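You operate a simulated robot arm through the tools that you are given. There is no shell and no other tool. Be economical: measure what you need, move in short steps, check, and stop when the job is done.

You are at the controls of a simulated robot arm. One attempt, no reset.

JOB
Vent the cap, couple the hose and pump the tank up to FULL.
Fine: at the oil unit, the yellow cap and the red-collar hose; the level ends inside the FULL band; then hose back from FILL to REST and cap sealed; no oil spilt.

The check looks at the end state, three seconds after you hand in, the way a careful person would. Anything else that was tipped, shoved, dropped, spilled or broken makes it a failure. Lids that push on must go on centred and level and be pressed home; caps that screw on are set level and turned clockwise until they are tight.

ROBOT AND FRAMES
A 7-joint arm with a three-finger gripper, fixed in place. Base frame: the origin is at the foot of the arm, x ahead of it, y to its left, z up; the work surface is at about z = 0.915. Readings come in m, degrees, newtons and seconds.
Its first joint turns from -166.0 to 166.0 degrees. Payload 2.69 kg.
The TCP is the grasp point between the finger pads, 0.03 m short of the fingertips. In the tool frame z runs along the fingers and y along their closing line. The gripper opens to 0.128 m. The gripper's body begins 0.117 m behind the TCP.
Orientation is that of the tool frame in the base frame, as a unit quaternion [x, y, z, w]. With the fingers straight down and closing along the base's y, the tool's x points along the base's -x, its y along +y and its z along -z.

CONTROLS
- The arm moves only by the tool apply_moves. Its argument "deltas" is a list of rows, each a list of 7 numbers: the turn, a rotation vector about the tool's x, y, z in units of 60 degrees (1.0 is 60 degrees), then the shift along the tool's x, y, z in units of 150 mm (1.0 is 150 mm), then the finger opening in m, from 0 to 0.128. In form: [[wx, wy, wz, tx, ty, tz, grip], ...]. A call has 1 to 20 rows; each row is the pose to reach, as a shift and turn from the pose commanded when the call began, along the tool's axes at that moment. A call with a number of a shift or a turn outside -1 to 1 is refused whole. Each row takes 0.2 s and may step no farther than 0.05 m and 8.6 degrees from the row before; otherwise, or with a gripper value out of range, the whole call is refused. A pose out of reach is approached as far as the arm can. The call stops where the force on the tool passes 90 N (or 10 N more than at its start, if that is more) or the arm is blocked; 0.2 s more then pass. The fingers move at their own pace and stop on an object; they squeeze with about 22 N. The grip force told is the motor's: it shows also when the fingers shut on nothing. Time passes only in rows, and 0.2 s behind the last, so rows that repeat a pose let the fingers close. The reply holds the time, the measured pose of the TCP, the force on the tool along the base axes, the opening and the grip force, in the units named above and with some noise, with the torque about the TCP (base axes, N m) and any sound that the robot's microphone picked up, and new pictures: "show" is both (left out), scene, wrist or none.
- Cameras (640 x 400 px; columns grow to the right, rows downward): "scene" is fixed at [0.2187, -0.6502, 1.6967]; the picture's right is [0.96, -0.29, 0.00], its down [-0.15, -0.51, -0.85] and it looks along [0.25, 0.81, -0.53] (base axes); focal length 333 px, centre (320, 200). "wrist" rides on the gripper at [0.058, 0.054, -0.131] in the tool frame; the picture's right is [-0.68, 0.74, 0.00], its down [-0.62, -0.57, -0.55] and it looks along [-0.40, -0.37, 0.84] (tool axes); focal length 234 px, centre (320, 200). There is no depth. A picture from a camera that has moved, and an enlarged one, comes with that camera's place and axes in the base frame and with its lens.
- raise_lower(by): slides the trunk up (or, below 0, down) by that many m; the arm rides with it, the base frame stays. It gives what a move gives, with no picture.
- zoom(camera, box): a new picture of the part [left, top, right, bottom] of that camera's present view, enlarged. It takes no simulated time.
- close_job(): hands the job in; it is judged then, once.

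Go step by step. Nothing tells you positions but the pictures and the camera data: compare them with the known pose of the tool, close in by small moves and look again before you grip or let go. The budget is 120 turns and 200 pictures, counting those below and the enlarged ones. Unless the task says otherwise, let go and move clear before handing in, and close with one line.

The tools are called after ">>>" as a command line: name --pt "numbers of a row" for each row, then --argument value for the rest, lists and objects as JSON in quotes. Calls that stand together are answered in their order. apply_moves: Moves the arm, as the interface text tells. Its arguments: {"type":"object","properties":{"deltas":{"type":"array"},"show":{"type":"string","enum":["both","scene","wrist","none"]}},"required":["deltas"]} The other tools are called the same way: raise_lower (by) slides the trunk up or down; zoom (camera, box) takes an enlarged picture of a part of a camera's view; close_job () hands the job in.

At the start:

```text
time: 0.0
position: [0.6037, 0.2857, 1.396]
tcp_rot: [0.0, 1.0, 0.0, 0.0]
wrist_force: [-0.6, 0.3, -0.4]
ft_torque: [0.0, 0.0, 0.01]
finger_gap: 0.1281
grip_force: 0.1
trunk travel left (down, up): [-0.15, 0.2]
```

scene: 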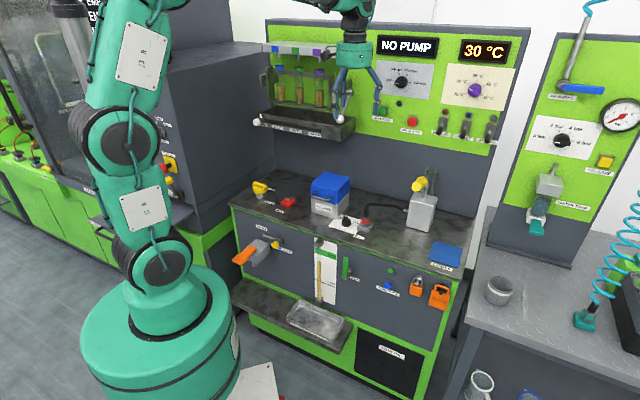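
wrist: 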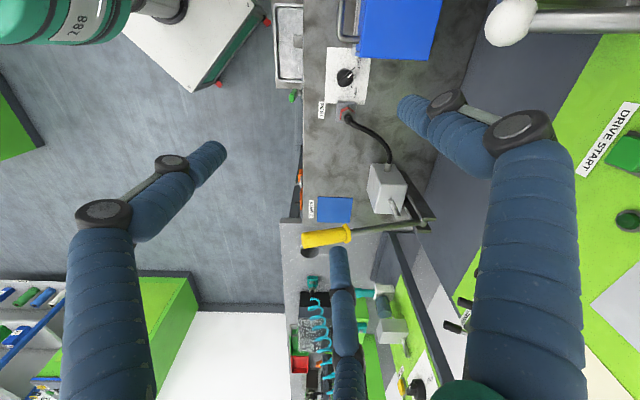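

I see an oil unit bench ahead, with a panel above and small items on it. I will enlarge several parts before moving.

>>> zoom --camera "scene" --box '[220, 160, 380, 260]'

>>> zoom --camera "scene" --box '[340, 160, 500, 260]'

>>> zoom --camera "scene" --box '[220, 220, 380, 320]'

>>> zoom --camera "scene" --box '[340, 240, 500, 340]'

>>> zoom --camera "scene" --box '[360, 20, 540, 150]'

>>> zoom --camera "scene" --box '[240, 30, 400, 150]'

```text
4.00 times, centred on (300, 210) of scene
camera zoom: at [0.2187, -0.6502, 1.6967], right [0.96, -0.29, 0.0], down [-0.15, -0.51, -0.85], along [0.25, 0.81, -0.53], focal length 1334 px, centre (400, 160)
```

zoom: 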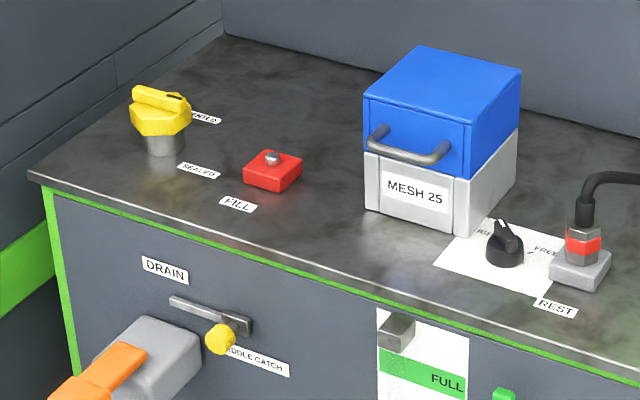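

```text
4.00 times, centred on (420, 210) of scene
camera zoom: at [0.2187, -0.6502, 1.6967], right [0.96, -0.29, 0.0], down [-0.15, -0.51, -0.85], along [0.25, 0.81, -0.53], focal length 1334 px, centre (-80, 160)
```

zoom: 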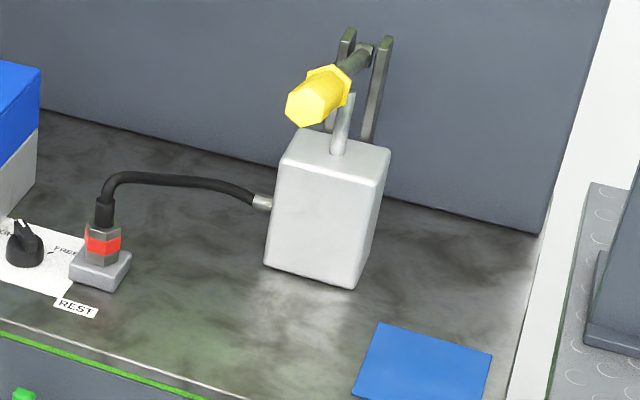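

```text
4.00 times, centred on (300, 270) of scene
camera zoom: at [0.2187, -0.6502, 1.6967], right [0.96, -0.29, 0.0], down [-0.15, -0.51, -0.85], along [0.25, 0.81, -0.53], focal length 1334 px, centre (400, -80)
```

zoom: 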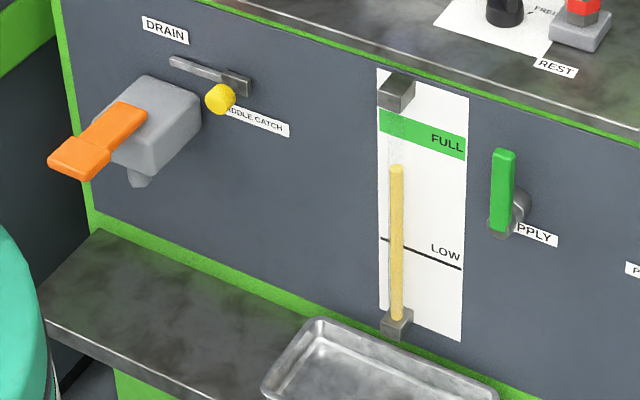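

```text
4.00 times, centred on (420, 290) of scene
camera zoom: at [0.2187, -0.6502, 1.6967], right [0.96, -0.29, 0.0], down [-0.15, -0.51, -0.85], along [0.25, 0.81, -0.53], focal length 1334 px, centre (-80, -160)
```

zoom: 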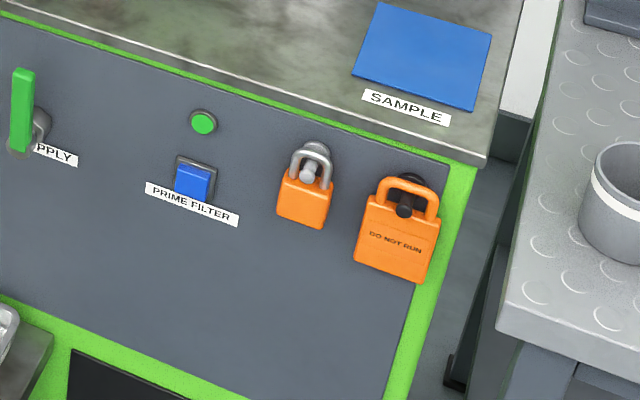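

```text
3.08 times, centred on (450, 85) of scene
camera zoom: at [0.2187, -0.6502, 1.6967], right [0.96, -0.29, 0.0], down [-0.15, -0.51, -0.85], along [0.25, 0.81, -0.53], focal length 1026 px, centre (-80, 554)
```

zoom: 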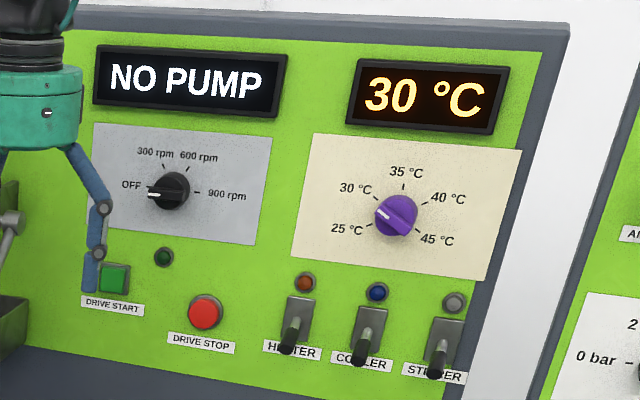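

```text
3.33 times, centred on (320, 90) of scene
camera zoom: at [0.2187, -0.6502, 1.6967], right [0.96, -0.29, 0.0], down [-0.15, -0.51, -0.85], along [0.25, 0.81, -0.53], focal length 1111 px, centre (320, 567)
```

zoom: 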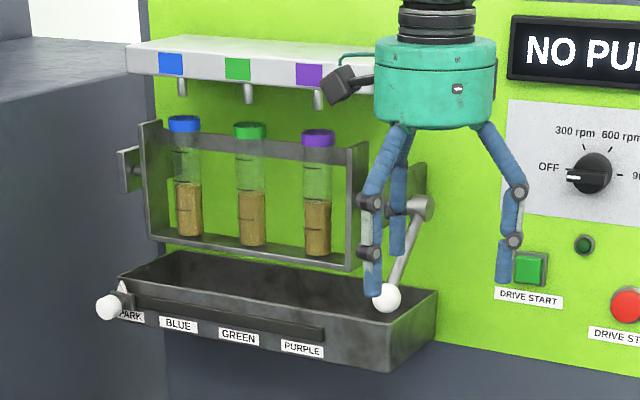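

The bench faces the robot at about 45°. The cap is near (0.34, 0.64), FILL near (0.44, 0.54), REST near (0.69, 0.28) and the pump near (0.91, 0.25). I will read the labels more closely.

>>> zoom --camera "scene" --box '[244, 170, 308, 220]'

>>> zoom --camera "scene" --box '[322, 195, 386, 245]'

>>> zoom --camera "wrist" --box '[280, 60, 440, 260]'

>>> zoom --camera "scene" --box '[300, 230, 380, 310]'

```text
8.00 times, centred on (276, 195) of scene
camera zoom: at [0.2187, -0.6502, 1.6967], right [0.96, -0.29, 0.0], down [-0.15, -0.51, -0.85], along [0.25, 0.81, -0.53], focal length 2668 px, centre (672, 240)
```

zoom: 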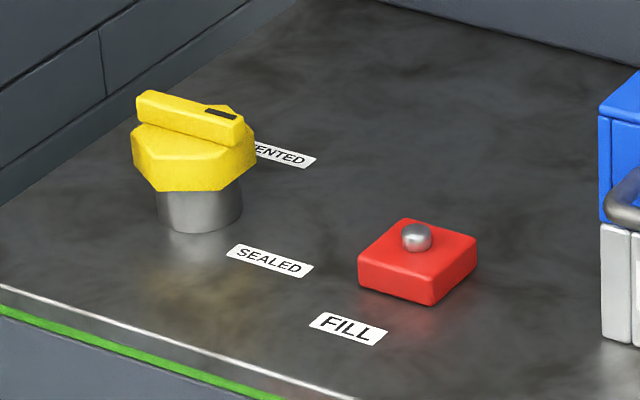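

```text
8.00 times, centred on (354, 220) of scene
camera zoom: at [0.2187, -0.6502, 1.6967], right [0.96, -0.29, 0.0], down [-0.15, -0.51, -0.85], along [0.25, 0.81, -0.53], focal length 2668 px, centre (48, 40)
```

zoom: 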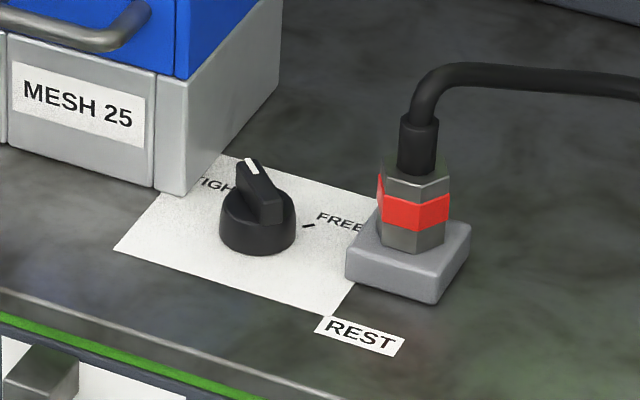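

```text
2.00 times, centred on (360, 160) of wrist
camera zoom: at [0.5453, 0.3396, 1.5269], right [0.68, 0.74, 0.0], down [0.62, -0.57, 0.55], along [0.4, -0.37, -0.84], focal length 468 px, centre (240, 280)
```

zoom: 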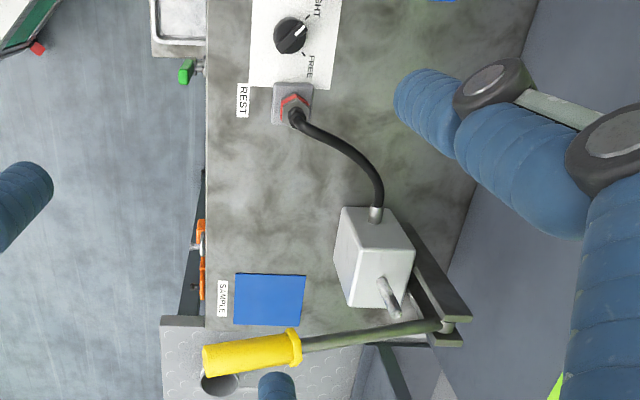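

```text
5.00 times, centred on (340, 270) of scene
camera zoom: at [0.2187, -0.6502, 1.6967], right [0.96, -0.29, 0.0], down [-0.15, -0.51, -0.85], along [0.25, 0.81, -0.53], focal length 1667 px, centre (220, -150)
```

zoom: 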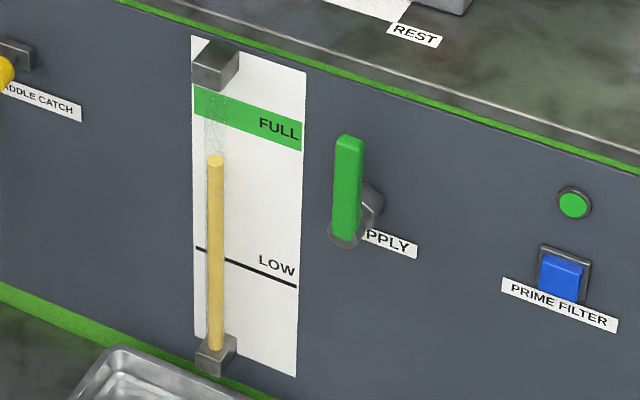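

The cap's bar now points along the bench at SEALED; VENTED is a quarter turn counter-clockwise. I will go over the cap, turning the tool 45° to line up with the bench.

>>> apply_moves --pt "0 0 0.125 0.167 0.167 0 0.1" --pt "0 0 0.25 0.333 0.333 0 0.1" --pt "0 0 0.375 0.5 0.5 0 0.1" --pt "0 0 0.5 0.667 0.667 0 0.1" --pt "0 0 0.625 0.833 0.833 0 0.1" --pt "0 0 0.75 1 1 0 0.1" --show "wrist"

```text
time: 1.4
position: [0.4537, 0.4357, 1.3963]
tcp_rot: [0.382, 0.924, 0.0, 0.0]
wrist_force: [0.4, 0.4, 0.2]
ft_torque: [-0.01, 0.0, -0.03]
finger_gap: 0.1001
grip_force: 0.1
trunk travel left (down, up): [-0.15, 0.2]
camera wrist: at [0.4505, 0.5158, 1.5272], right [1.0, 0.04, 0.0], down [0.03, -0.84, 0.55], along [0.02, -0.55, -0.84], focal length 234 px, centre (320, 200)
```

wrist: 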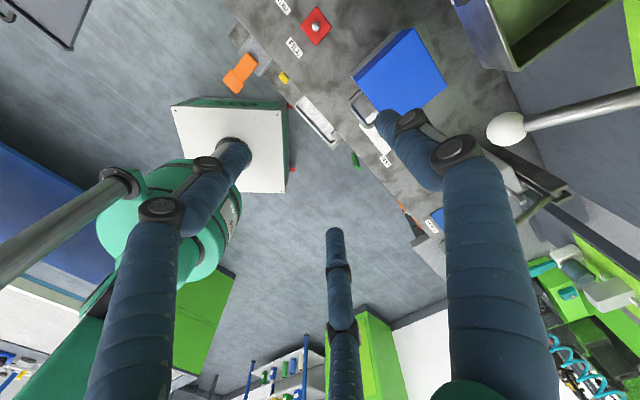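

The wrist picture seems to show three blue fingers, so I will close them while approaching to learn how they move.

>>> apply_moves --pt "0 0 0 0.25 0.1 0.1 0.05" --pt "0 0 0 0.5 0.2 0.2 0.05" --pt "0 0 0 0.75 0.3 0.3 0.05" --pt "0 0 0 1 0.4 0.4 0.05" --show "wrist"

```text
time: 2.4
position: [0.3905, 0.5835, 1.3366]
tcp_rot: [0.383, 0.924, 0.0, 0.001]
wrist_force: [-0.2, -0.7, -0.2]
ft_torque: [0.03, 0.04, 0.0]
finger_gap: 0.0501
grip_force: 0.1
trunk travel left (down, up): [-0.15, 0.2]
camera wrist: at [0.3873, 0.6638, 1.4671], right [1.0, 0.04, 0.0], down [0.04, -0.83, 0.55], along [0.02, -0.55, -0.84], focal length 234 px, centre (320, 200)
```

wrist: 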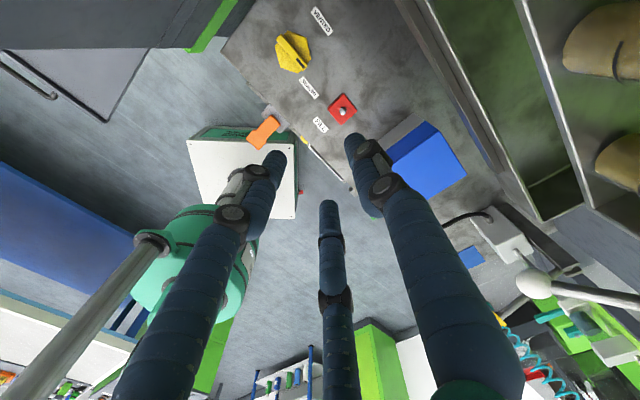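

>>> zoom --camera "wrist" --box '[240, 0, 400, 140]'

>>> zoom --camera "scene" --box '[220, 60, 380, 240]'

```text
2.86 times, centred on (320, 70) of wrist
camera zoom: at [0.3873, 0.6638, 1.4671], right [1.0, 0.04, 0.0], down [0.04, -0.83, 0.55], along [0.02, -0.55, -0.84], focal length 669 px, centre (320, 571)
```

zoom: 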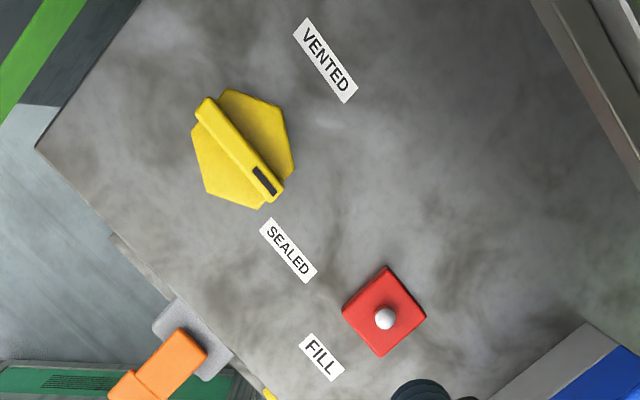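

```text
2.22 times, centred on (300, 150) of scene
camera zoom: at [0.2187, -0.6502, 1.6967], right [0.96, -0.29, 0.0], down [-0.15, -0.51, -0.85], along [0.25, 0.81, -0.53], focal length 741 px, centre (364, 311)
```

zoom: 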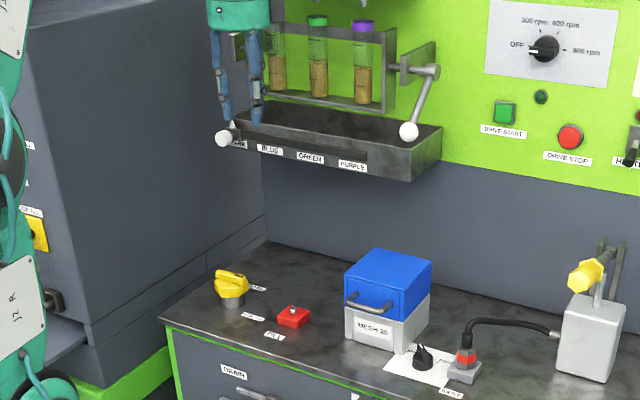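

The cap centre is near (0.337, 0.651), with the bar top near z 0.98. I will go down above it.

>>> apply_moves --pt "0 0 0 0.143 0.017 0.25 0.05" --pt "0 0 0 0.286 0.033 0.5 0.05" --pt "0 0 0 0.428 0.05 0.75 0.05" --pt "0 0 0 0.571 0.066 1 0.05" --show "both"

```text
time: 3.4
position: [0.3366, 0.6513, 1.185]
tcp_rot: [0.383, 0.924, 0.0, 0.0]
wrist_force: [-0.4, -0.2, 0.5]
ft_torque: [0.01, 0.02, -0.01]
finger_gap: 0.0501
grip_force: 0.1
trunk travel left (down, up): [-0.15, 0.2]
camera wrist: at [0.3329, 0.7314, 1.3164], right [1.0, 0.04, 0.0], down [0.04, -0.84, 0.55], along [0.02, -0.55, -0.84], focal length 234 px, centre (320, 200)
```

scene: 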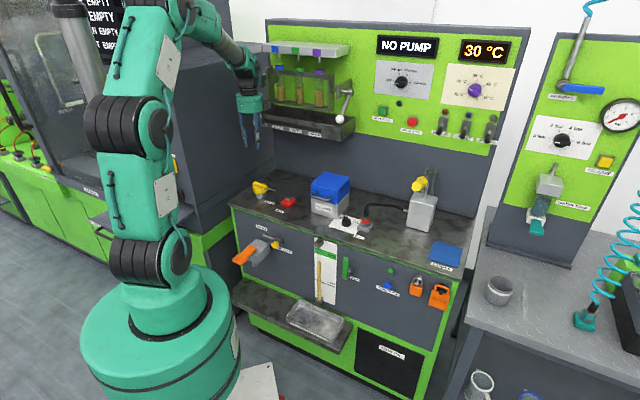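
wrist: 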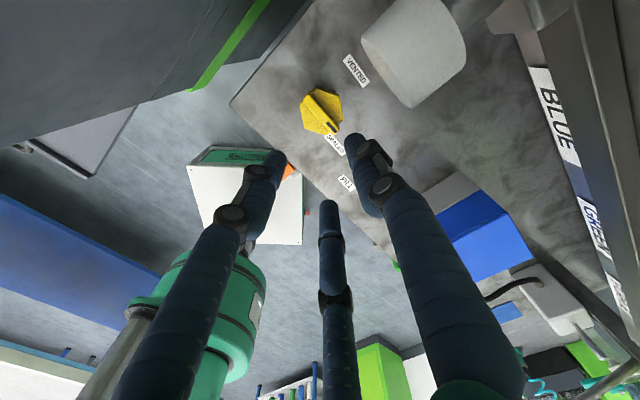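

The PARK knob of the tray sits close to the camera side here, near (0.36, 0.735, 1.24). I will grip the hexagon with the tool turned another 30°, so the camera stays away from that knob.

>>> apply_moves --pt "0 0 -0.125 0 0 0 0.1" --pt "0 0 -0.25 0 0 0 0.1" --pt "0 0 -0.375 0 0 0 0.1" --pt "0 0 -0.5 0 0 0 0.1" --show "wrist"

>>> zoom --camera "wrist" --box '[260, 50, 420, 150]'

```text
time: 4.4
position: [0.3365, 0.6512, 1.1862]
tcp_rot: [0.13, 0.992, 0.0, -0.001]
wrist_force: [-0.7, -0.3, 1.2]
ft_torque: [-0.02, 0.01, 0.01]
finger_gap: 0.1001
grip_force: 0.0
trunk travel left (down, up): [-0.15, 0.2]
camera wrist: at [0.2935, 0.7187, 1.317], right [0.84, 0.54, 0.0], down [0.45, -0.7, 0.55], along [0.3, -0.46, -0.84], focal length 234 px, centre (320, 200)
```

wrist: 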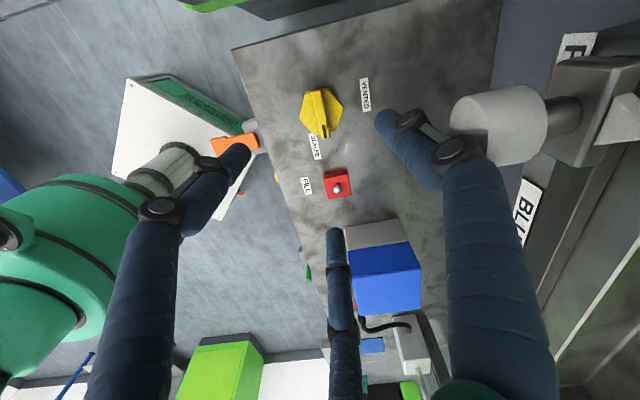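

```text
4.00 times, centred on (340, 100) of wrist
camera zoom: at [0.2935, 0.7187, 1.317], right [0.84, 0.54, 0.0], down [0.45, -0.7, 0.55], along [0.3, -0.46, -0.84], focal length 937 px, centre (240, 600)
```

zoom: 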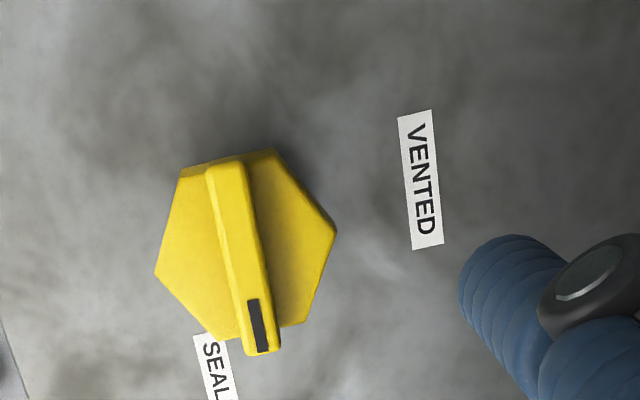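

The hexagon measures about 57 mm across flats, centred at (0.338, 0.653). VENTED lies exactly 90° counter-clockwise. I will descend around it.

>>> apply_moves --pt "0 0 0 0 0.015 0.25 0.1" --pt "0 0 0 0 0.015 0.5 0.1" --pt "0 0 0 0 0.015 0.75 0.1" --pt "0 0 0 0 0.015 1 0.1" --show "both"

>>> zoom --camera "scene" --box '[220, 120, 316, 220]'

```text
time: 5.4
position: [0.3387, 0.653, 1.0364]
tcp_rot: [0.131, 0.991, 0.0, 0.0]
wrist_force: [-0.6, 0.7, -0.3]
ft_torque: [-0.06, 0.03, -0.03]
finger_gap: 0.0998
grip_force: 0.1
trunk travel left (down, up): [-0.15, 0.2]
camera wrist: at [0.2949, 0.7209, 1.1668], right [0.84, 0.54, 0.0], down [0.45, -0.71, 0.55], along [0.29, -0.46, -0.84], focal length 234 px, centre (320, 200)
```

scene: 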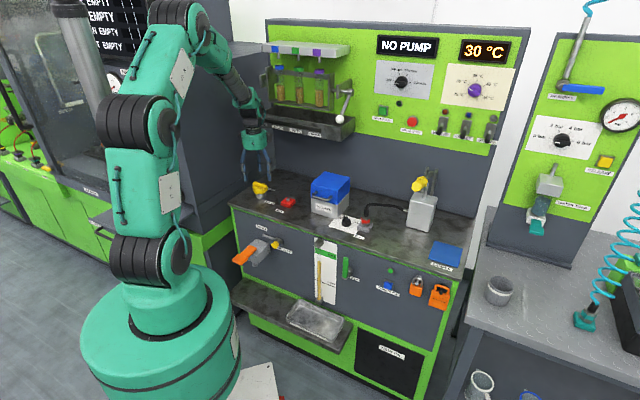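
wrist: 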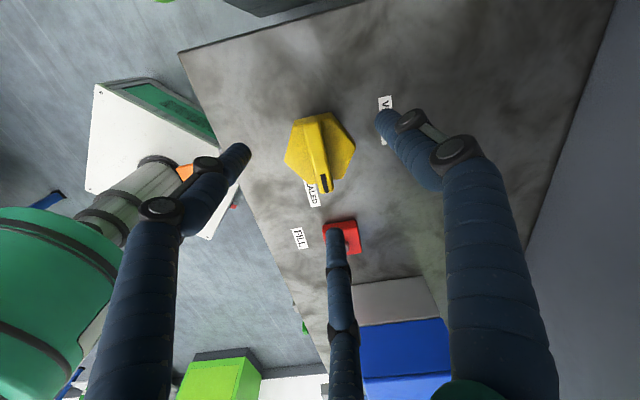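

```text
4.00 times, centred on (268, 170) of scene
camera zoom: at [0.2187, -0.6502, 1.6967], right [0.96, -0.29, 0.0], down [-0.15, -0.51, -0.85], along [0.25, 0.81, -0.53], focal length 1334 px, centre (528, 320)
```

zoom: 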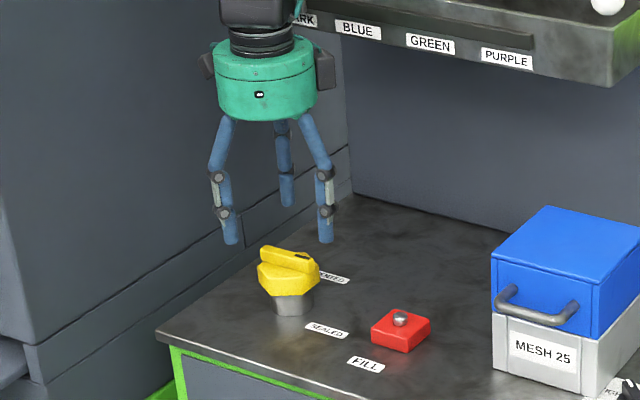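

Alignment looks good in both views. I will lower around the hexagon and close.

>>> apply_moves --pt "0 0 0 0 0 0.25 0.1" --pt "0 0 0 0 0 0.48 0.1" --pt "0 0 0 0 0 0.48 0.04" --pt "0 0 0 0 0 0.48 0.04" --pt "0 0 0 0 0 0.48 0.04" --show "both"

>>> zoom --camera "scene" --box '[220, 120, 316, 220]'

```text
time: 6.6
position: [0.3383, 0.6506, 0.9618]
tcp_rot: [0.13, 0.991, -0.001, 0.0]
wrist_force: [31.3, -26.9, -1.4]
ft_torque: [0.2, -0.36, 0.27]
finger_gap: 0.0634
grip_force: 45.2
trunk travel left (down, up): [-0.15, 0.2]
camera wrist: at [0.2962, 0.7186, 1.0939], right [0.84, 0.54, 0.0], down [0.45, -0.7, 0.55], along [0.29, -0.46, -0.84], focal length 234 px, centre (320, 200)
```

scene: 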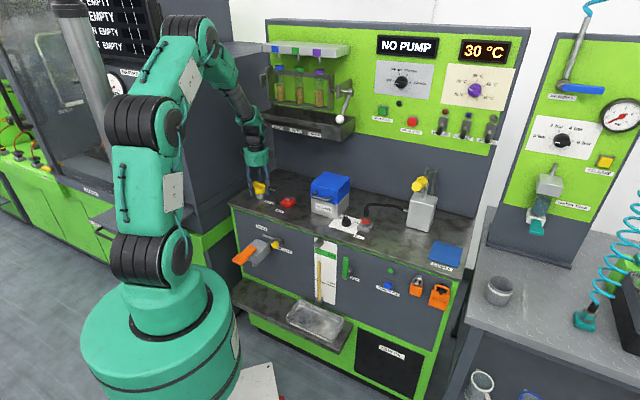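
wrist: 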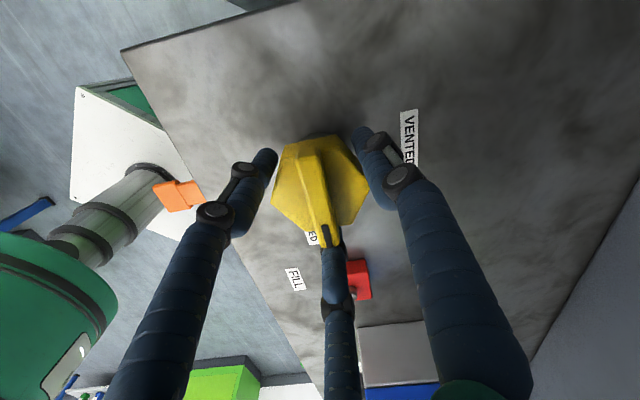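

```text
4.00 times, centred on (268, 170) of scene
camera zoom: at [0.2187, -0.6502, 1.6967], right [0.96, -0.29, 0.0], down [-0.15, -0.51, -0.85], along [0.25, 0.81, -0.53], focal length 1334 px, centre (528, 320)
```

zoom: 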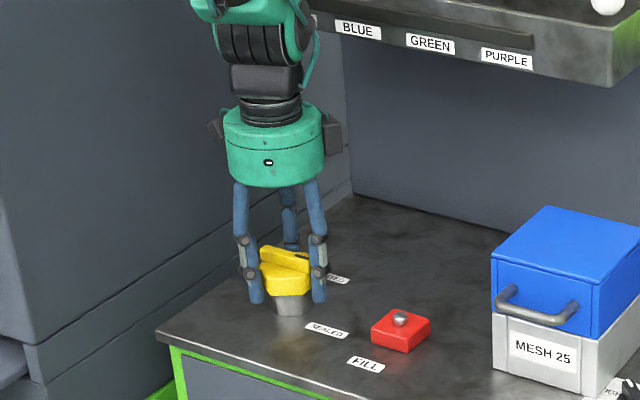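

The force of about 41 N along the bench shows that one finger is meeting the bar end, so the grip is off-centre. I will open, shift about 5 mm along the bench and close again.

>>> apply_moves --pt "0 0 0 0 0 0 0.085" --pt "0 0 0 0 0 0 0.085" --pt "0 0 0 -0.0286 -0.0165 0 0.085" --pt "0 0 0 -0.0286 -0.0165 0 0.05" --pt "0 0 0 -0.0286 -0.0165 0 0.05" --pt "0 0 0 -0.0286 -0.0165 0 0.05" --show "wrist"

>>> zoom --camera "wrist" --box '[240, 100, 400, 260]'

```text
time: 8.0
position: [0.3382, 0.6509, 0.9647]
tcp_rot: [0.13, 0.992, 0.0, -0.001]
wrist_force: [-22.2, 12.3, 1.0]
ft_torque: [0.87, 1.36, 1.05]
finger_gap: 0.0631
grip_force: 45.6
trunk travel left (down, up): [-0.15, 0.2]
camera wrist: at [0.2961, 0.7181, 1.0946], right [0.84, 0.54, 0.0], down [0.45, -0.71, 0.55], along [0.3, -0.46, -0.84], focal length 234 px, centre (320, 200)
```

wrist: 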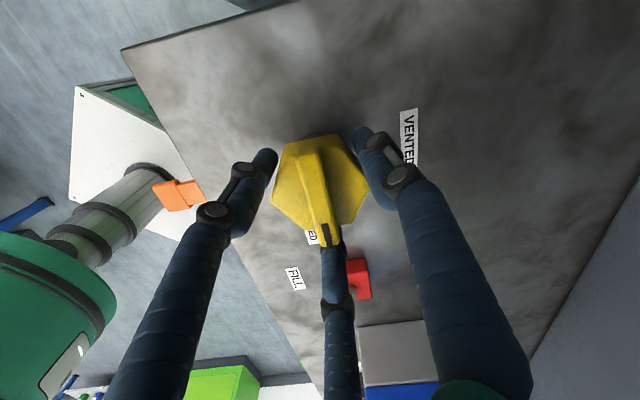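

```text
2.50 times, centred on (320, 180) of wrist
camera zoom: at [0.2961, 0.7181, 1.0946], right [0.84, 0.54, 0.0], down [0.45, -0.71, 0.55], along [0.3, -0.46, -0.84], focal length 585 px, centre (320, 250)
```

zoom: 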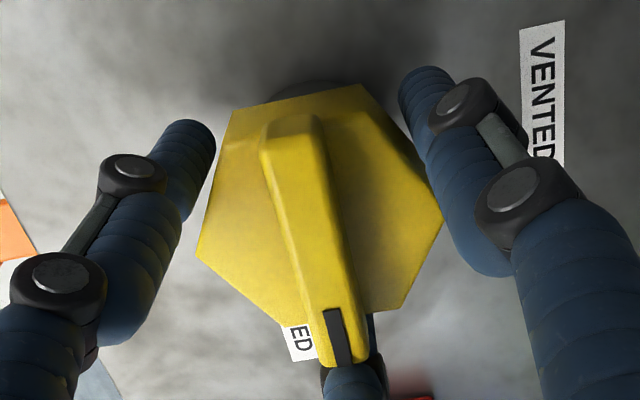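

The cap is firmly gripped and the neutral point lies between the two tries. I will turn 24° counter-clockwise about the cap axis and watch the forces.

>>> apply_moves --pt "0 0 0 0.0109 0.0063 0 0.05" --pt "0 0 -0.1333 0.009 0.0102 0 0.05" --pt "0 0 -0.2667 0.0076 0.0144 0 0.05" --pt "0 0 -0.4 0.0069 0.0187 0 0.05" --show "wrist"

```text
time: 9.0
position: [0.3405, 0.651, 0.9643]
tcp_rot: [-0.08, 0.997, -0.001, -0.001]
wrist_force: [-16.1, -15.5, 4.5]
ft_torque: [0.0, 0.73, 0.05]
finger_gap: 0.0628
grip_force: 45.6
trunk travel left (down, up): [-0.15, 0.2]
camera wrist: at [0.273, 0.6956, 1.0945], right [0.55, 0.83, 0.0], down [0.7, -0.46, 0.55], along [0.46, -0.3, -0.84], focal length 234 px, centre (320, 200)
```

wrist: 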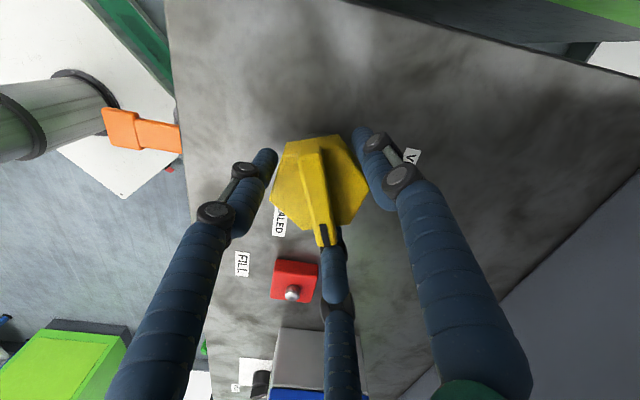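

The cap turns with the gripper and the force shows the TCP itself is nearly on the axis. I will relieve the side load and continue with a pure turn.

>>> apply_moves --pt "0 0 -0.1333 0.0092 -0.0067 0 0.05" --pt "0 0 -0.2667 0.0092 -0.0067 0 0.05" --pt "0 0 -0.4 0.0092 -0.0067 0 0.05" --pt "0 0 -0.5333 0.0092 -0.0067 0 0.05" --show "none"

```text
time: 10.0
position: [0.3401, 0.6514, 0.9637]
tcp_rot: [-0.351, 0.936, 0.0, 0.001]
wrist_force: [-1.9, -8.7, -5.8]
ft_torque: [0.13, 0.72, -0.02]
finger_gap: 0.0626
grip_force: 45.2
trunk travel left (down, up): [-0.15, 0.2]
```

56° turned with low forces; 34° more.

>>> apply_moves --pt "0 0 -0.14 0 0 0 0.05" --pt "0 0 -0.28 0 0 0 0.05" --pt "0 0 -0.42 0 0 0 0.05" --pt "0 0 -0.5667 0 0 0 0.05" --show "both"

>>> zoom --camera "wrist" --box '[240, 100, 440, 260]'

```text
refused: row 4 steps farther than a row can; nothing moved
```

```text
2.50 times, centred on (340, 180) of wrist
camera zoom: at [0.2598, 0.6538, 1.0945], right [0.02, 1.0, 0.0], down [0.84, -0.02, 0.55], along [0.55, -0.01, -0.84], focal length 585 px, centre (270, 250)
```

zoom: 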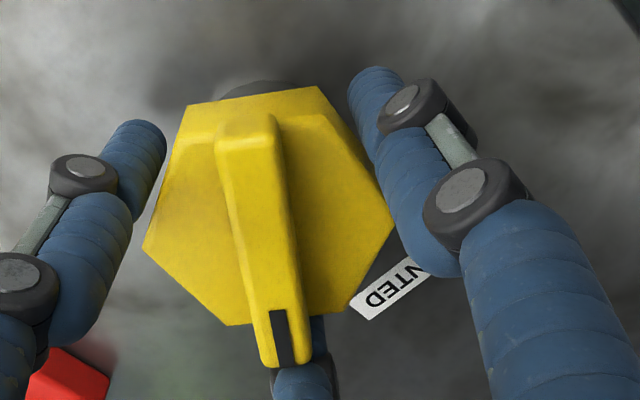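

The last row was too big, so I will repeat it with finer steps.

>>> apply_moves --pt "0 0 -0.12 0 0 0 0.05" --pt "0 0 -0.24 0 0 0 0.05" --pt "0 0 -0.36 0 0 0 0.05" --pt "0 0 -0.48 0 0 0 0.05" --pt "0 0 -0.5667 0 0 0 0.05" --show "both"

>>> zoom --camera "wrist" --box '[240, 100, 440, 260]'

```text
time: 11.2
position: [0.3403, 0.6514, 0.9644]
tcp_rot: [-0.609, 0.793, 0.0, 0.0]
wrist_force: [-1.5, -3.3, -8.8]
ft_torque: [-0.43, 0.66, -0.01]
finger_gap: 0.0626
grip_force: 44.5
trunk travel left (down, up): [-0.15, 0.2]
camera wrist: at [0.2721, 0.6095, 1.0946], right [-0.54, 0.84, 0.0], down [0.7, 0.45, 0.55], along [0.46, 0.29, -0.84], focal length 234 px, centre (320, 200)
```

scene: 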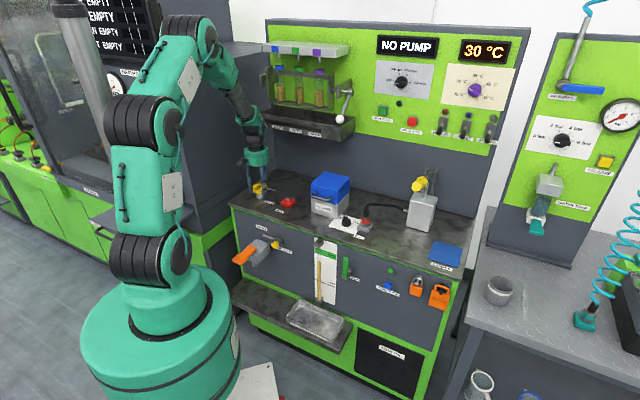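
wrist: 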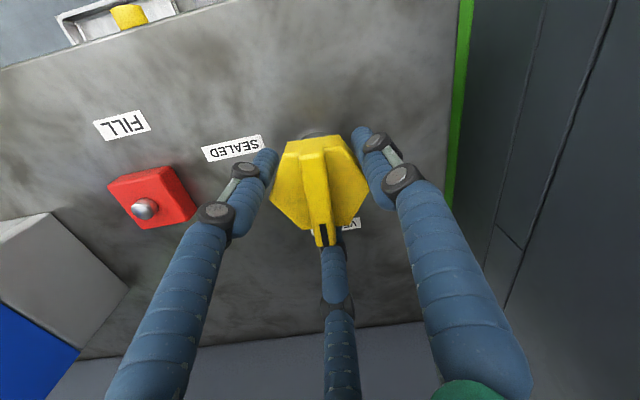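

```text
2.50 times, centred on (340, 180) of wrist
camera zoom: at [0.2721, 0.6095, 1.0946], right [-0.54, 0.84, 0.0], down [0.7, 0.45, 0.55], along [0.46, 0.29, -0.84], focal length 585 px, centre (270, 250)
```

zoom: 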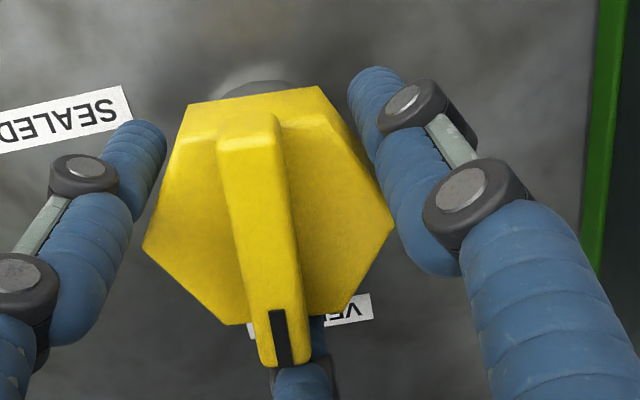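

The mark points at VENTED. I will let go and rise.

>>> apply_moves --pt "0 0 0 0 0 0 0.1" --pt "0 0 0 0 0 0 0.1" --pt "0 0 0 0 0 -0.25 0.1" --pt "0 0 0 0 0 -0.5 0.1" --pt "0 0 0 0 0 -0.75 0.1" --pt "0 0 0 0 0 -1 0.1" --show "wrist"

>>> zoom --camera "wrist" --box '[160, 60, 400, 210]'

>>> zoom --camera "scene" --box '[244, 165, 324, 215]'

```text
time: 12.6
position: [0.3389, 0.6512, 1.114]
tcp_rot: [-0.609, 0.793, 0.0, -0.001]
wrist_force: [0.4, 0.0, -0.5]
ft_torque: [-0.01, 0.01, -0.01]
finger_gap: 0.1
grip_force: 0.1
trunk travel left (down, up): [-0.15, 0.2]
camera wrist: at [0.2713, 0.6088, 1.2452], right [-0.54, 0.84, 0.0], down [0.71, 0.45, 0.55], along [0.46, 0.29, -0.84], focal length 234 px, centre (320, 200)
```

wrist: 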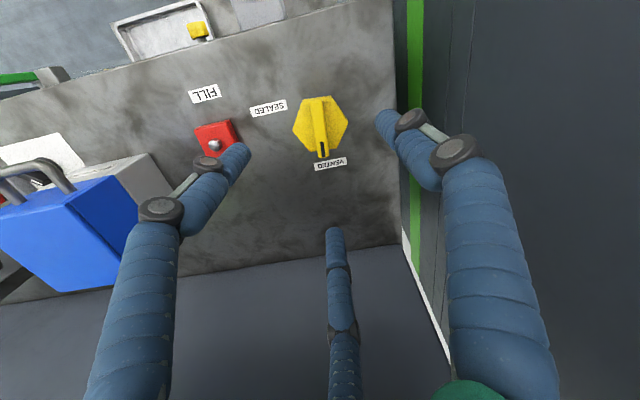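

```text
2.67 times, centred on (280, 135) of wrist
camera zoom: at [0.2713, 0.6088, 1.2452], right [-0.54, 0.84, 0.0], down [0.71, 0.45, 0.55], along [0.46, 0.29, -0.84], focal length 624 px, centre (427, 373)
```

zoom: 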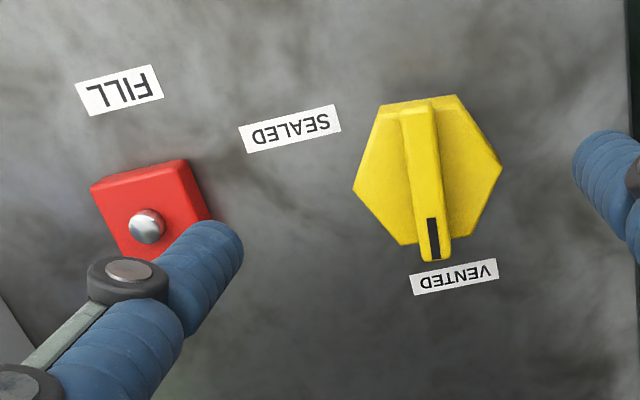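

```text
8.00 times, centred on (284, 190) of scene
camera zoom: at [0.2187, -0.6502, 1.6967], right [0.96, -0.29, 0.0], down [-0.15, -0.51, -0.85], along [0.25, 0.81, -0.53], focal length 2668 px, centre (608, 280)
```

zoom: 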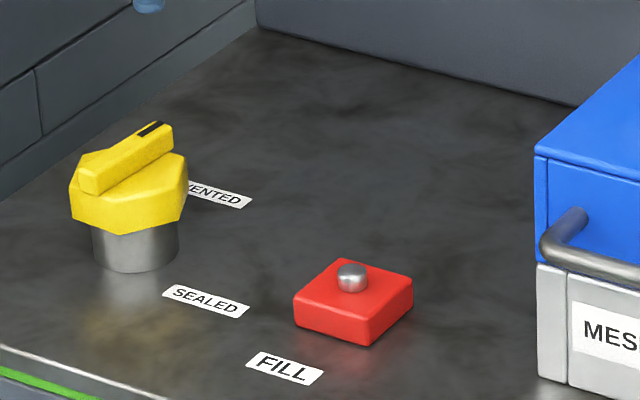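

The cap is vented. The FILL nipple is near (0.442, 0.549, 0.94). Next I will go along the bench to the hose at REST, staying clear of the white ball lever of the tray.

>>> apply_moves --pt "0 0 0 0.171 -0.163 -0.12 0.08" --pt "0 0 0 0.342 -0.326 -0.24 0.08" --pt "0 0 0 0.513 -0.489 -0.36 0.08" --pt "0 0 0 0.684 -0.652 -0.48 0.08" --pt "0 0 0 0.855 -0.815 -0.6 0.08" --show "none"

>>> apply_moves --pt "0 0 0 0.12 -0.2 0 0.08" --pt "0 0 0 0.24 -0.4 0 0.08" --pt "0 0 0 0.36 -0.6 0 0.08" --pt "0 0 0 0.48 -0.8 0 0.08" --pt "0 0 0 0.57 -1.0 0 0.08" --show "none"

>>> apply_moves --pt "0 0 0.13 0.1 -0.2 0 0.08" --pt "0 0 0.26 0.2 -0.4 0 0.08" --pt "0 0 0.39 0.3 -0.6 0 0.08" --pt "0 0 0.52 0.3 -0.8 0 0.08" --pt "0 0 0.65 0.3 -1.0 0 0.08" --show "both"

```text
time: 13.8
position: [0.4248, 0.4956, 1.204]
tcp_rot: [-0.61, 0.793, 0.0, 0.001]
wrist_force: [-0.2, 0.4, 0.8]
ft_torque: [0.01, -0.01, 0.01]
finger_gap: 0.08
grip_force: 0.0
trunk travel left (down, up): [-0.15, 0.2]
```

```text
time: 15.0
position: [0.5472, 0.3731, 1.2034]
tcp_rot: [-0.609, 0.793, 0.0, 0.0]
wrist_force: [-0.4, 0.6, -0.4]
ft_torque: [-0.02, -0.02, -0.01]
finger_gap: 0.08
grip_force: 0.1
trunk travel left (down, up): [-0.15, 0.2]
```

```text
time: 16.2
position: [0.6816, 0.2932, 1.2023]
tcp_rot: [-0.309, 0.951, -0.001, 0.0]
wrist_force: [0.4, -0.3, -0.2]
ft_torque: [-0.03, -0.05, 0.0]
finger_gap: 0.0801
grip_force: 0.1
trunk travel left (down, up): [-0.15, 0.2]
camera wrist: at [0.6018, 0.3037, 1.3338], right [0.12, 0.99, 0.0], down [0.83, -0.1, 0.55], along [0.54, -0.06, -0.84], focal length 234 px, centre (320, 200)
```

scene: 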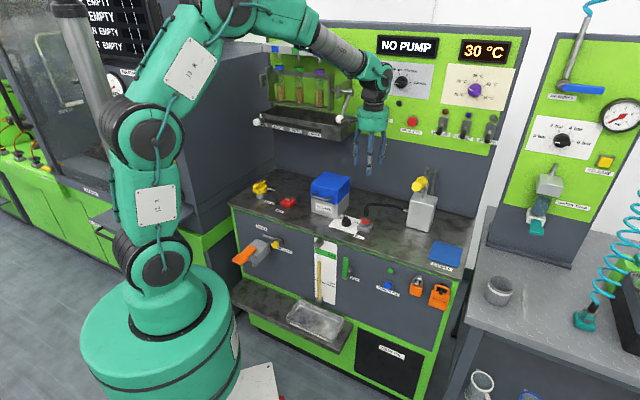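
wrist: 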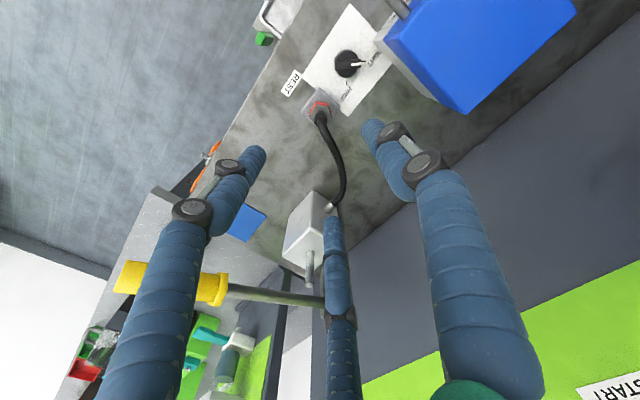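

The gripper is above REST. I will turn it to the bench line so the hose can pass between the fingers.

>>> apply_moves --pt "0 0 0.14 0 0 0 0.08" --pt "0 0 0.28 0 0 0 0.08" --pt "0 0 0.42 0 0 0 0.08" --pt "0 0 0.56 0 0 0 0.08" --pt "0 0 0.7 0 0 0 0.08" --pt "0 0 0.84 0 0 0 0.08" --pt "0 0 0.98 0 0 0 0.08" --show "none"

>>> apply_moves --pt "0 0 0.12 0 0 0.2 0.08" --pt "0 0 0.24 0 0 0.3 0.08" --pt "0 0 0.37 0 0 0.4 0.08" --show "both"

>>> zoom --camera "wrist" --box '[240, 60, 400, 180]'

>>> zoom --camera "scene" --box '[320, 150, 440, 240]'

```text
time: 17.8
position: [0.6803, 0.2924, 1.2041]
tcp_rot: [0.199, 0.98, 0.0, -0.001]
wrist_force: [-0.2, 0.0, -0.3]
ft_torque: [0.01, 0.02, 0.07]
finger_gap: 0.0801
grip_force: 0.0
trunk travel left (down, up): [-0.15, 0.2]
```

```text
time: 18.6
position: [0.68, 0.292, 1.1454]
tcp_rot: [0.384, 0.923, 0.0, -0.001]
wrist_force: [-0.3, 0.6, 0.4]
ft_torque: [0.02, -0.01, -0.01]
finger_gap: 0.08
grip_force: 0.0
trunk travel left (down, up): [-0.15, 0.2]
camera wrist: at [0.6762, 0.3717, 1.2753], right [1.0, 0.04, 0.0], down [0.03, -0.84, 0.55], along [0.02, -0.55, -0.84], focal length 234 px, centre (320, 200)
```

scene: 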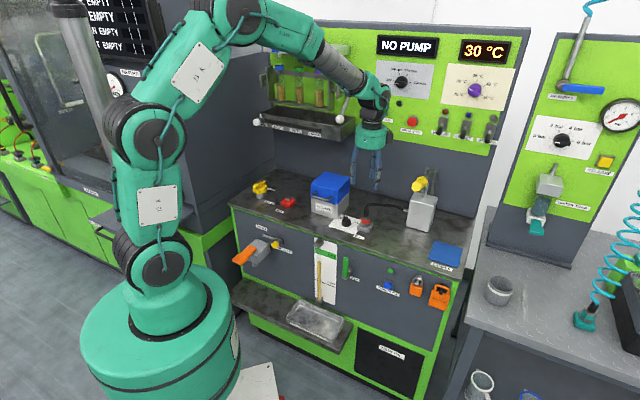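
wrist: 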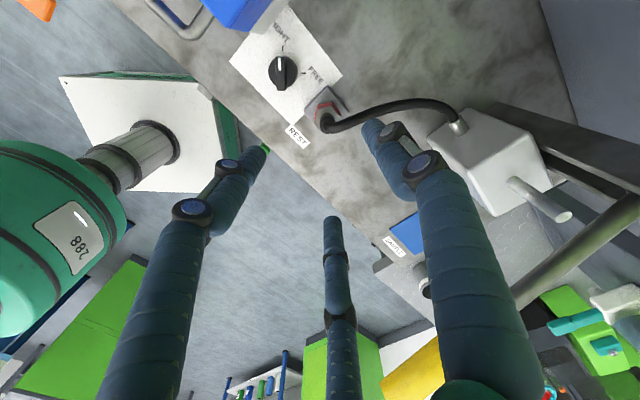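

```text
3.33 times, centred on (320, 120) of wrist
camera zoom: at [0.6762, 0.3717, 1.2753], right [1.0, 0.04, 0.0], down [0.03, -0.84, 0.55], along [0.02, -0.55, -0.84], focal length 781 px, centre (320, 467)
```

zoom: 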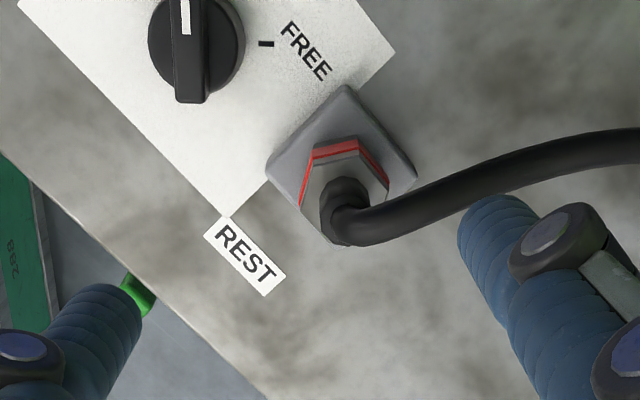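

```text
4.44 times, centred on (380, 195) of scene
camera zoom: at [0.2187, -0.6502, 1.6967], right [0.96, -0.29, 0.0], down [-0.15, -0.51, -0.85], along [0.25, 0.81, -0.53], focal length 1482 px, centre (53, 222)
```

zoom: 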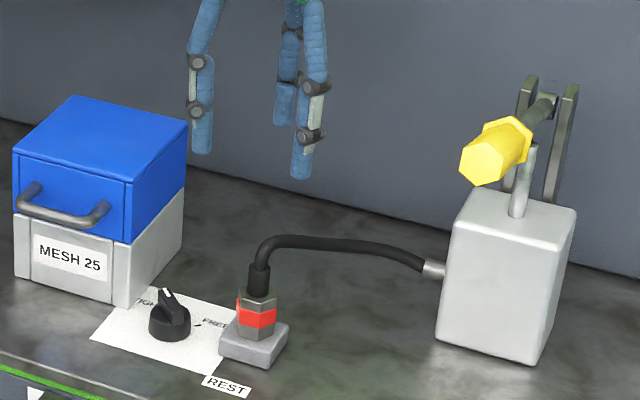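

The connector is at about (0.690, 0.298) with its flats facing the three fingers, and the hose leaves between two of them. I will descend partway and look.

>>> apply_moves --pt "0 0 0 -0.019 0.0754 0.2 0.08" --pt "0 0 0 -0.019 0.0754 0.45 0.08" --pt "0 0 0 -0.019 0.0754 0.7 0.08" --pt "0 0 0 -0.019 0.0754 0.85 0.08" --show "wrist"

>>> zoom --camera "scene" --box '[320, 170, 416, 240]'

>>> zoom --camera "wrist" --box '[240, 80, 400, 220]'

```text
time: 19.6
position: [0.6915, 0.2985, 1.0166]
tcp_rot: [0.383, 0.924, 0.0, -0.001]
wrist_force: [1.2, 0.1, 0.3]
ft_torque: [-0.01, -0.02, 0.0]
finger_gap: 0.0804
grip_force: 0.1
trunk travel left (down, up): [-0.15, 0.2]
camera wrist: at [0.6869, 0.3788, 1.1474], right [1.0, 0.04, 0.0], down [0.04, -0.84, 0.55], along [0.02, -0.55, -0.84], focal length 234 px, centre (320, 200)
```

wrist: 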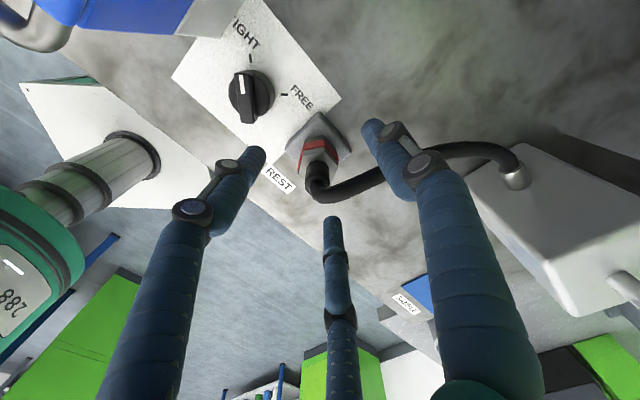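

```text
5.71 times, centred on (368, 205) of scene
camera zoom: at [0.2187, -0.6502, 1.6967], right [0.96, -0.29, 0.0], down [-0.15, -0.51, -0.85], along [0.25, 0.81, -0.53], focal length 1905 px, centre (46, 171)
```

zoom: 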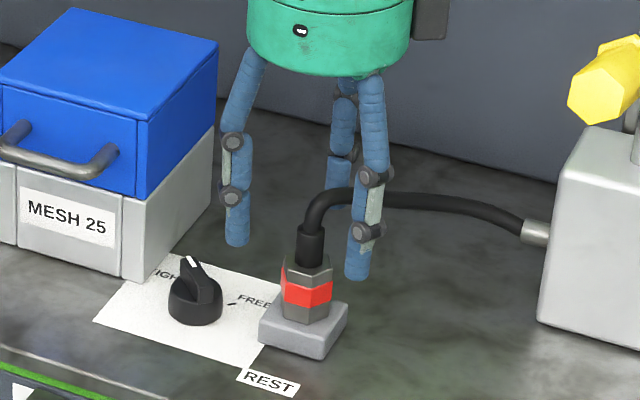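

```text
2.86 times, centred on (320, 150) of wrist
camera zoom: at [0.6869, 0.3788, 1.1474], right [1.0, 0.04, 0.0], down [0.04, -0.84, 0.55], along [0.02, -0.55, -0.84], focal length 669 px, centre (320, 343)
```

zoom: 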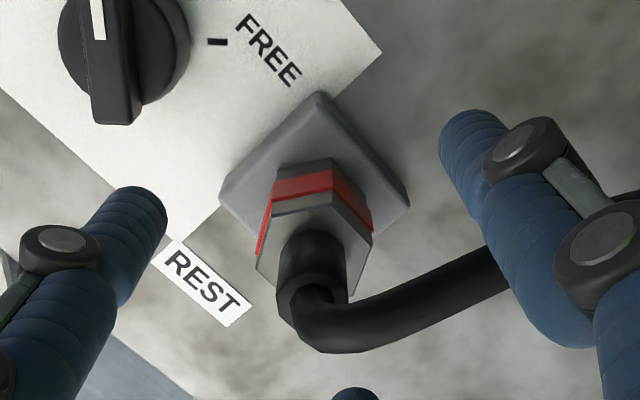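

The hose passes beside the upper right finger with room. I will lower to grip the hexagon just above the block, then close and read the forces.

>>> apply_moves --pt "0 0 0 0.007 0.007 0.16 0.08" --pt "0 0 0 0.007 0.007 0.32 0.08" --pt "0 0 0 0.007 0.007 0.32 0.08" --show "wrist"

>>> zoom --camera "wrist" --box '[240, 80, 400, 240]'

>>> zoom --camera "scene" --box '[320, 170, 416, 240]'

```text
time: 20.4
position: [0.6914, 0.3011, 0.9683]
tcp_rot: [0.382, 0.924, 0.0, 0.0]
wrist_force: [0.9, 0.0, 0.1]
ft_torque: [0.0, 0.02, -0.02]
finger_gap: 0.08
grip_force: 0.0
trunk travel left (down, up): [-0.15, 0.2]
camera wrist: at [0.6869, 0.3805, 1.0989], right [1.0, 0.04, 0.0], down [0.04, -0.84, 0.55], along [0.02, -0.55, -0.84], focal length 234 px, centre (320, 200)
```

wrist: 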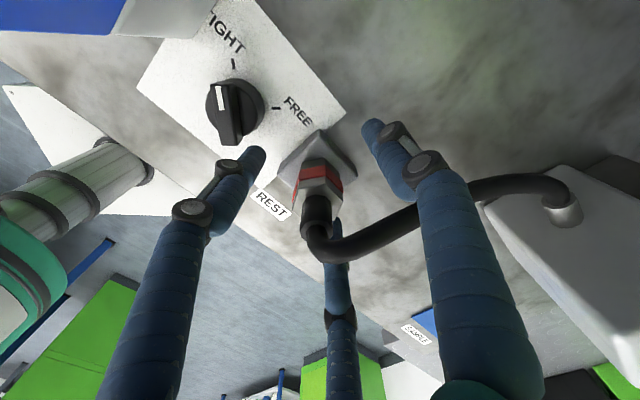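

```text
2.50 times, centred on (320, 160) of wrist
camera zoom: at [0.6869, 0.3805, 1.0989], right [1.0, 0.04, 0.0], down [0.04, -0.84, 0.55], along [0.02, -0.55, -0.84], focal length 585 px, centre (320, 300)
```

zoom: 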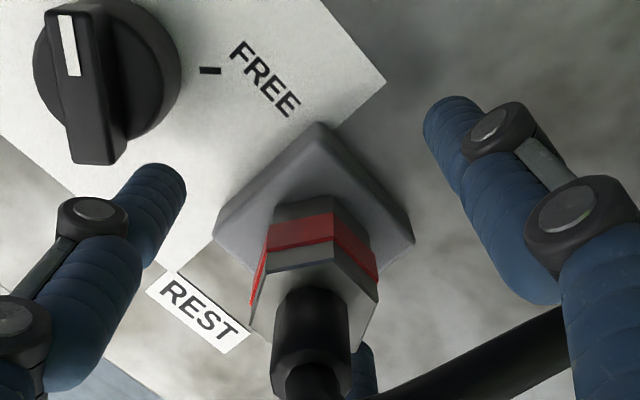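

```text
5.71 times, centred on (368, 205) of scene
camera zoom: at [0.2187, -0.6502, 1.6967], right [0.96, -0.29, 0.0], down [-0.15, -0.51, -0.85], along [0.25, 0.81, -0.53], focal length 1905 px, centre (46, 171)
```

zoom: 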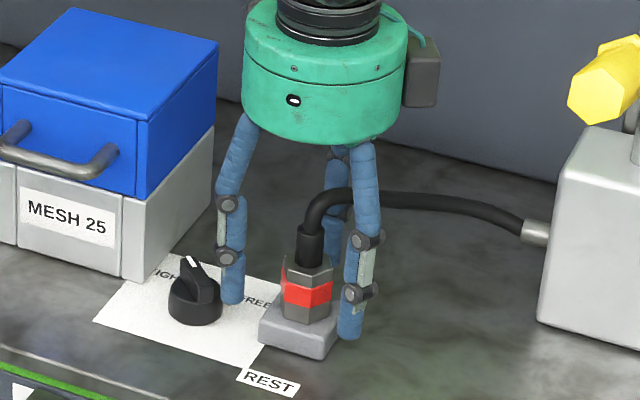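

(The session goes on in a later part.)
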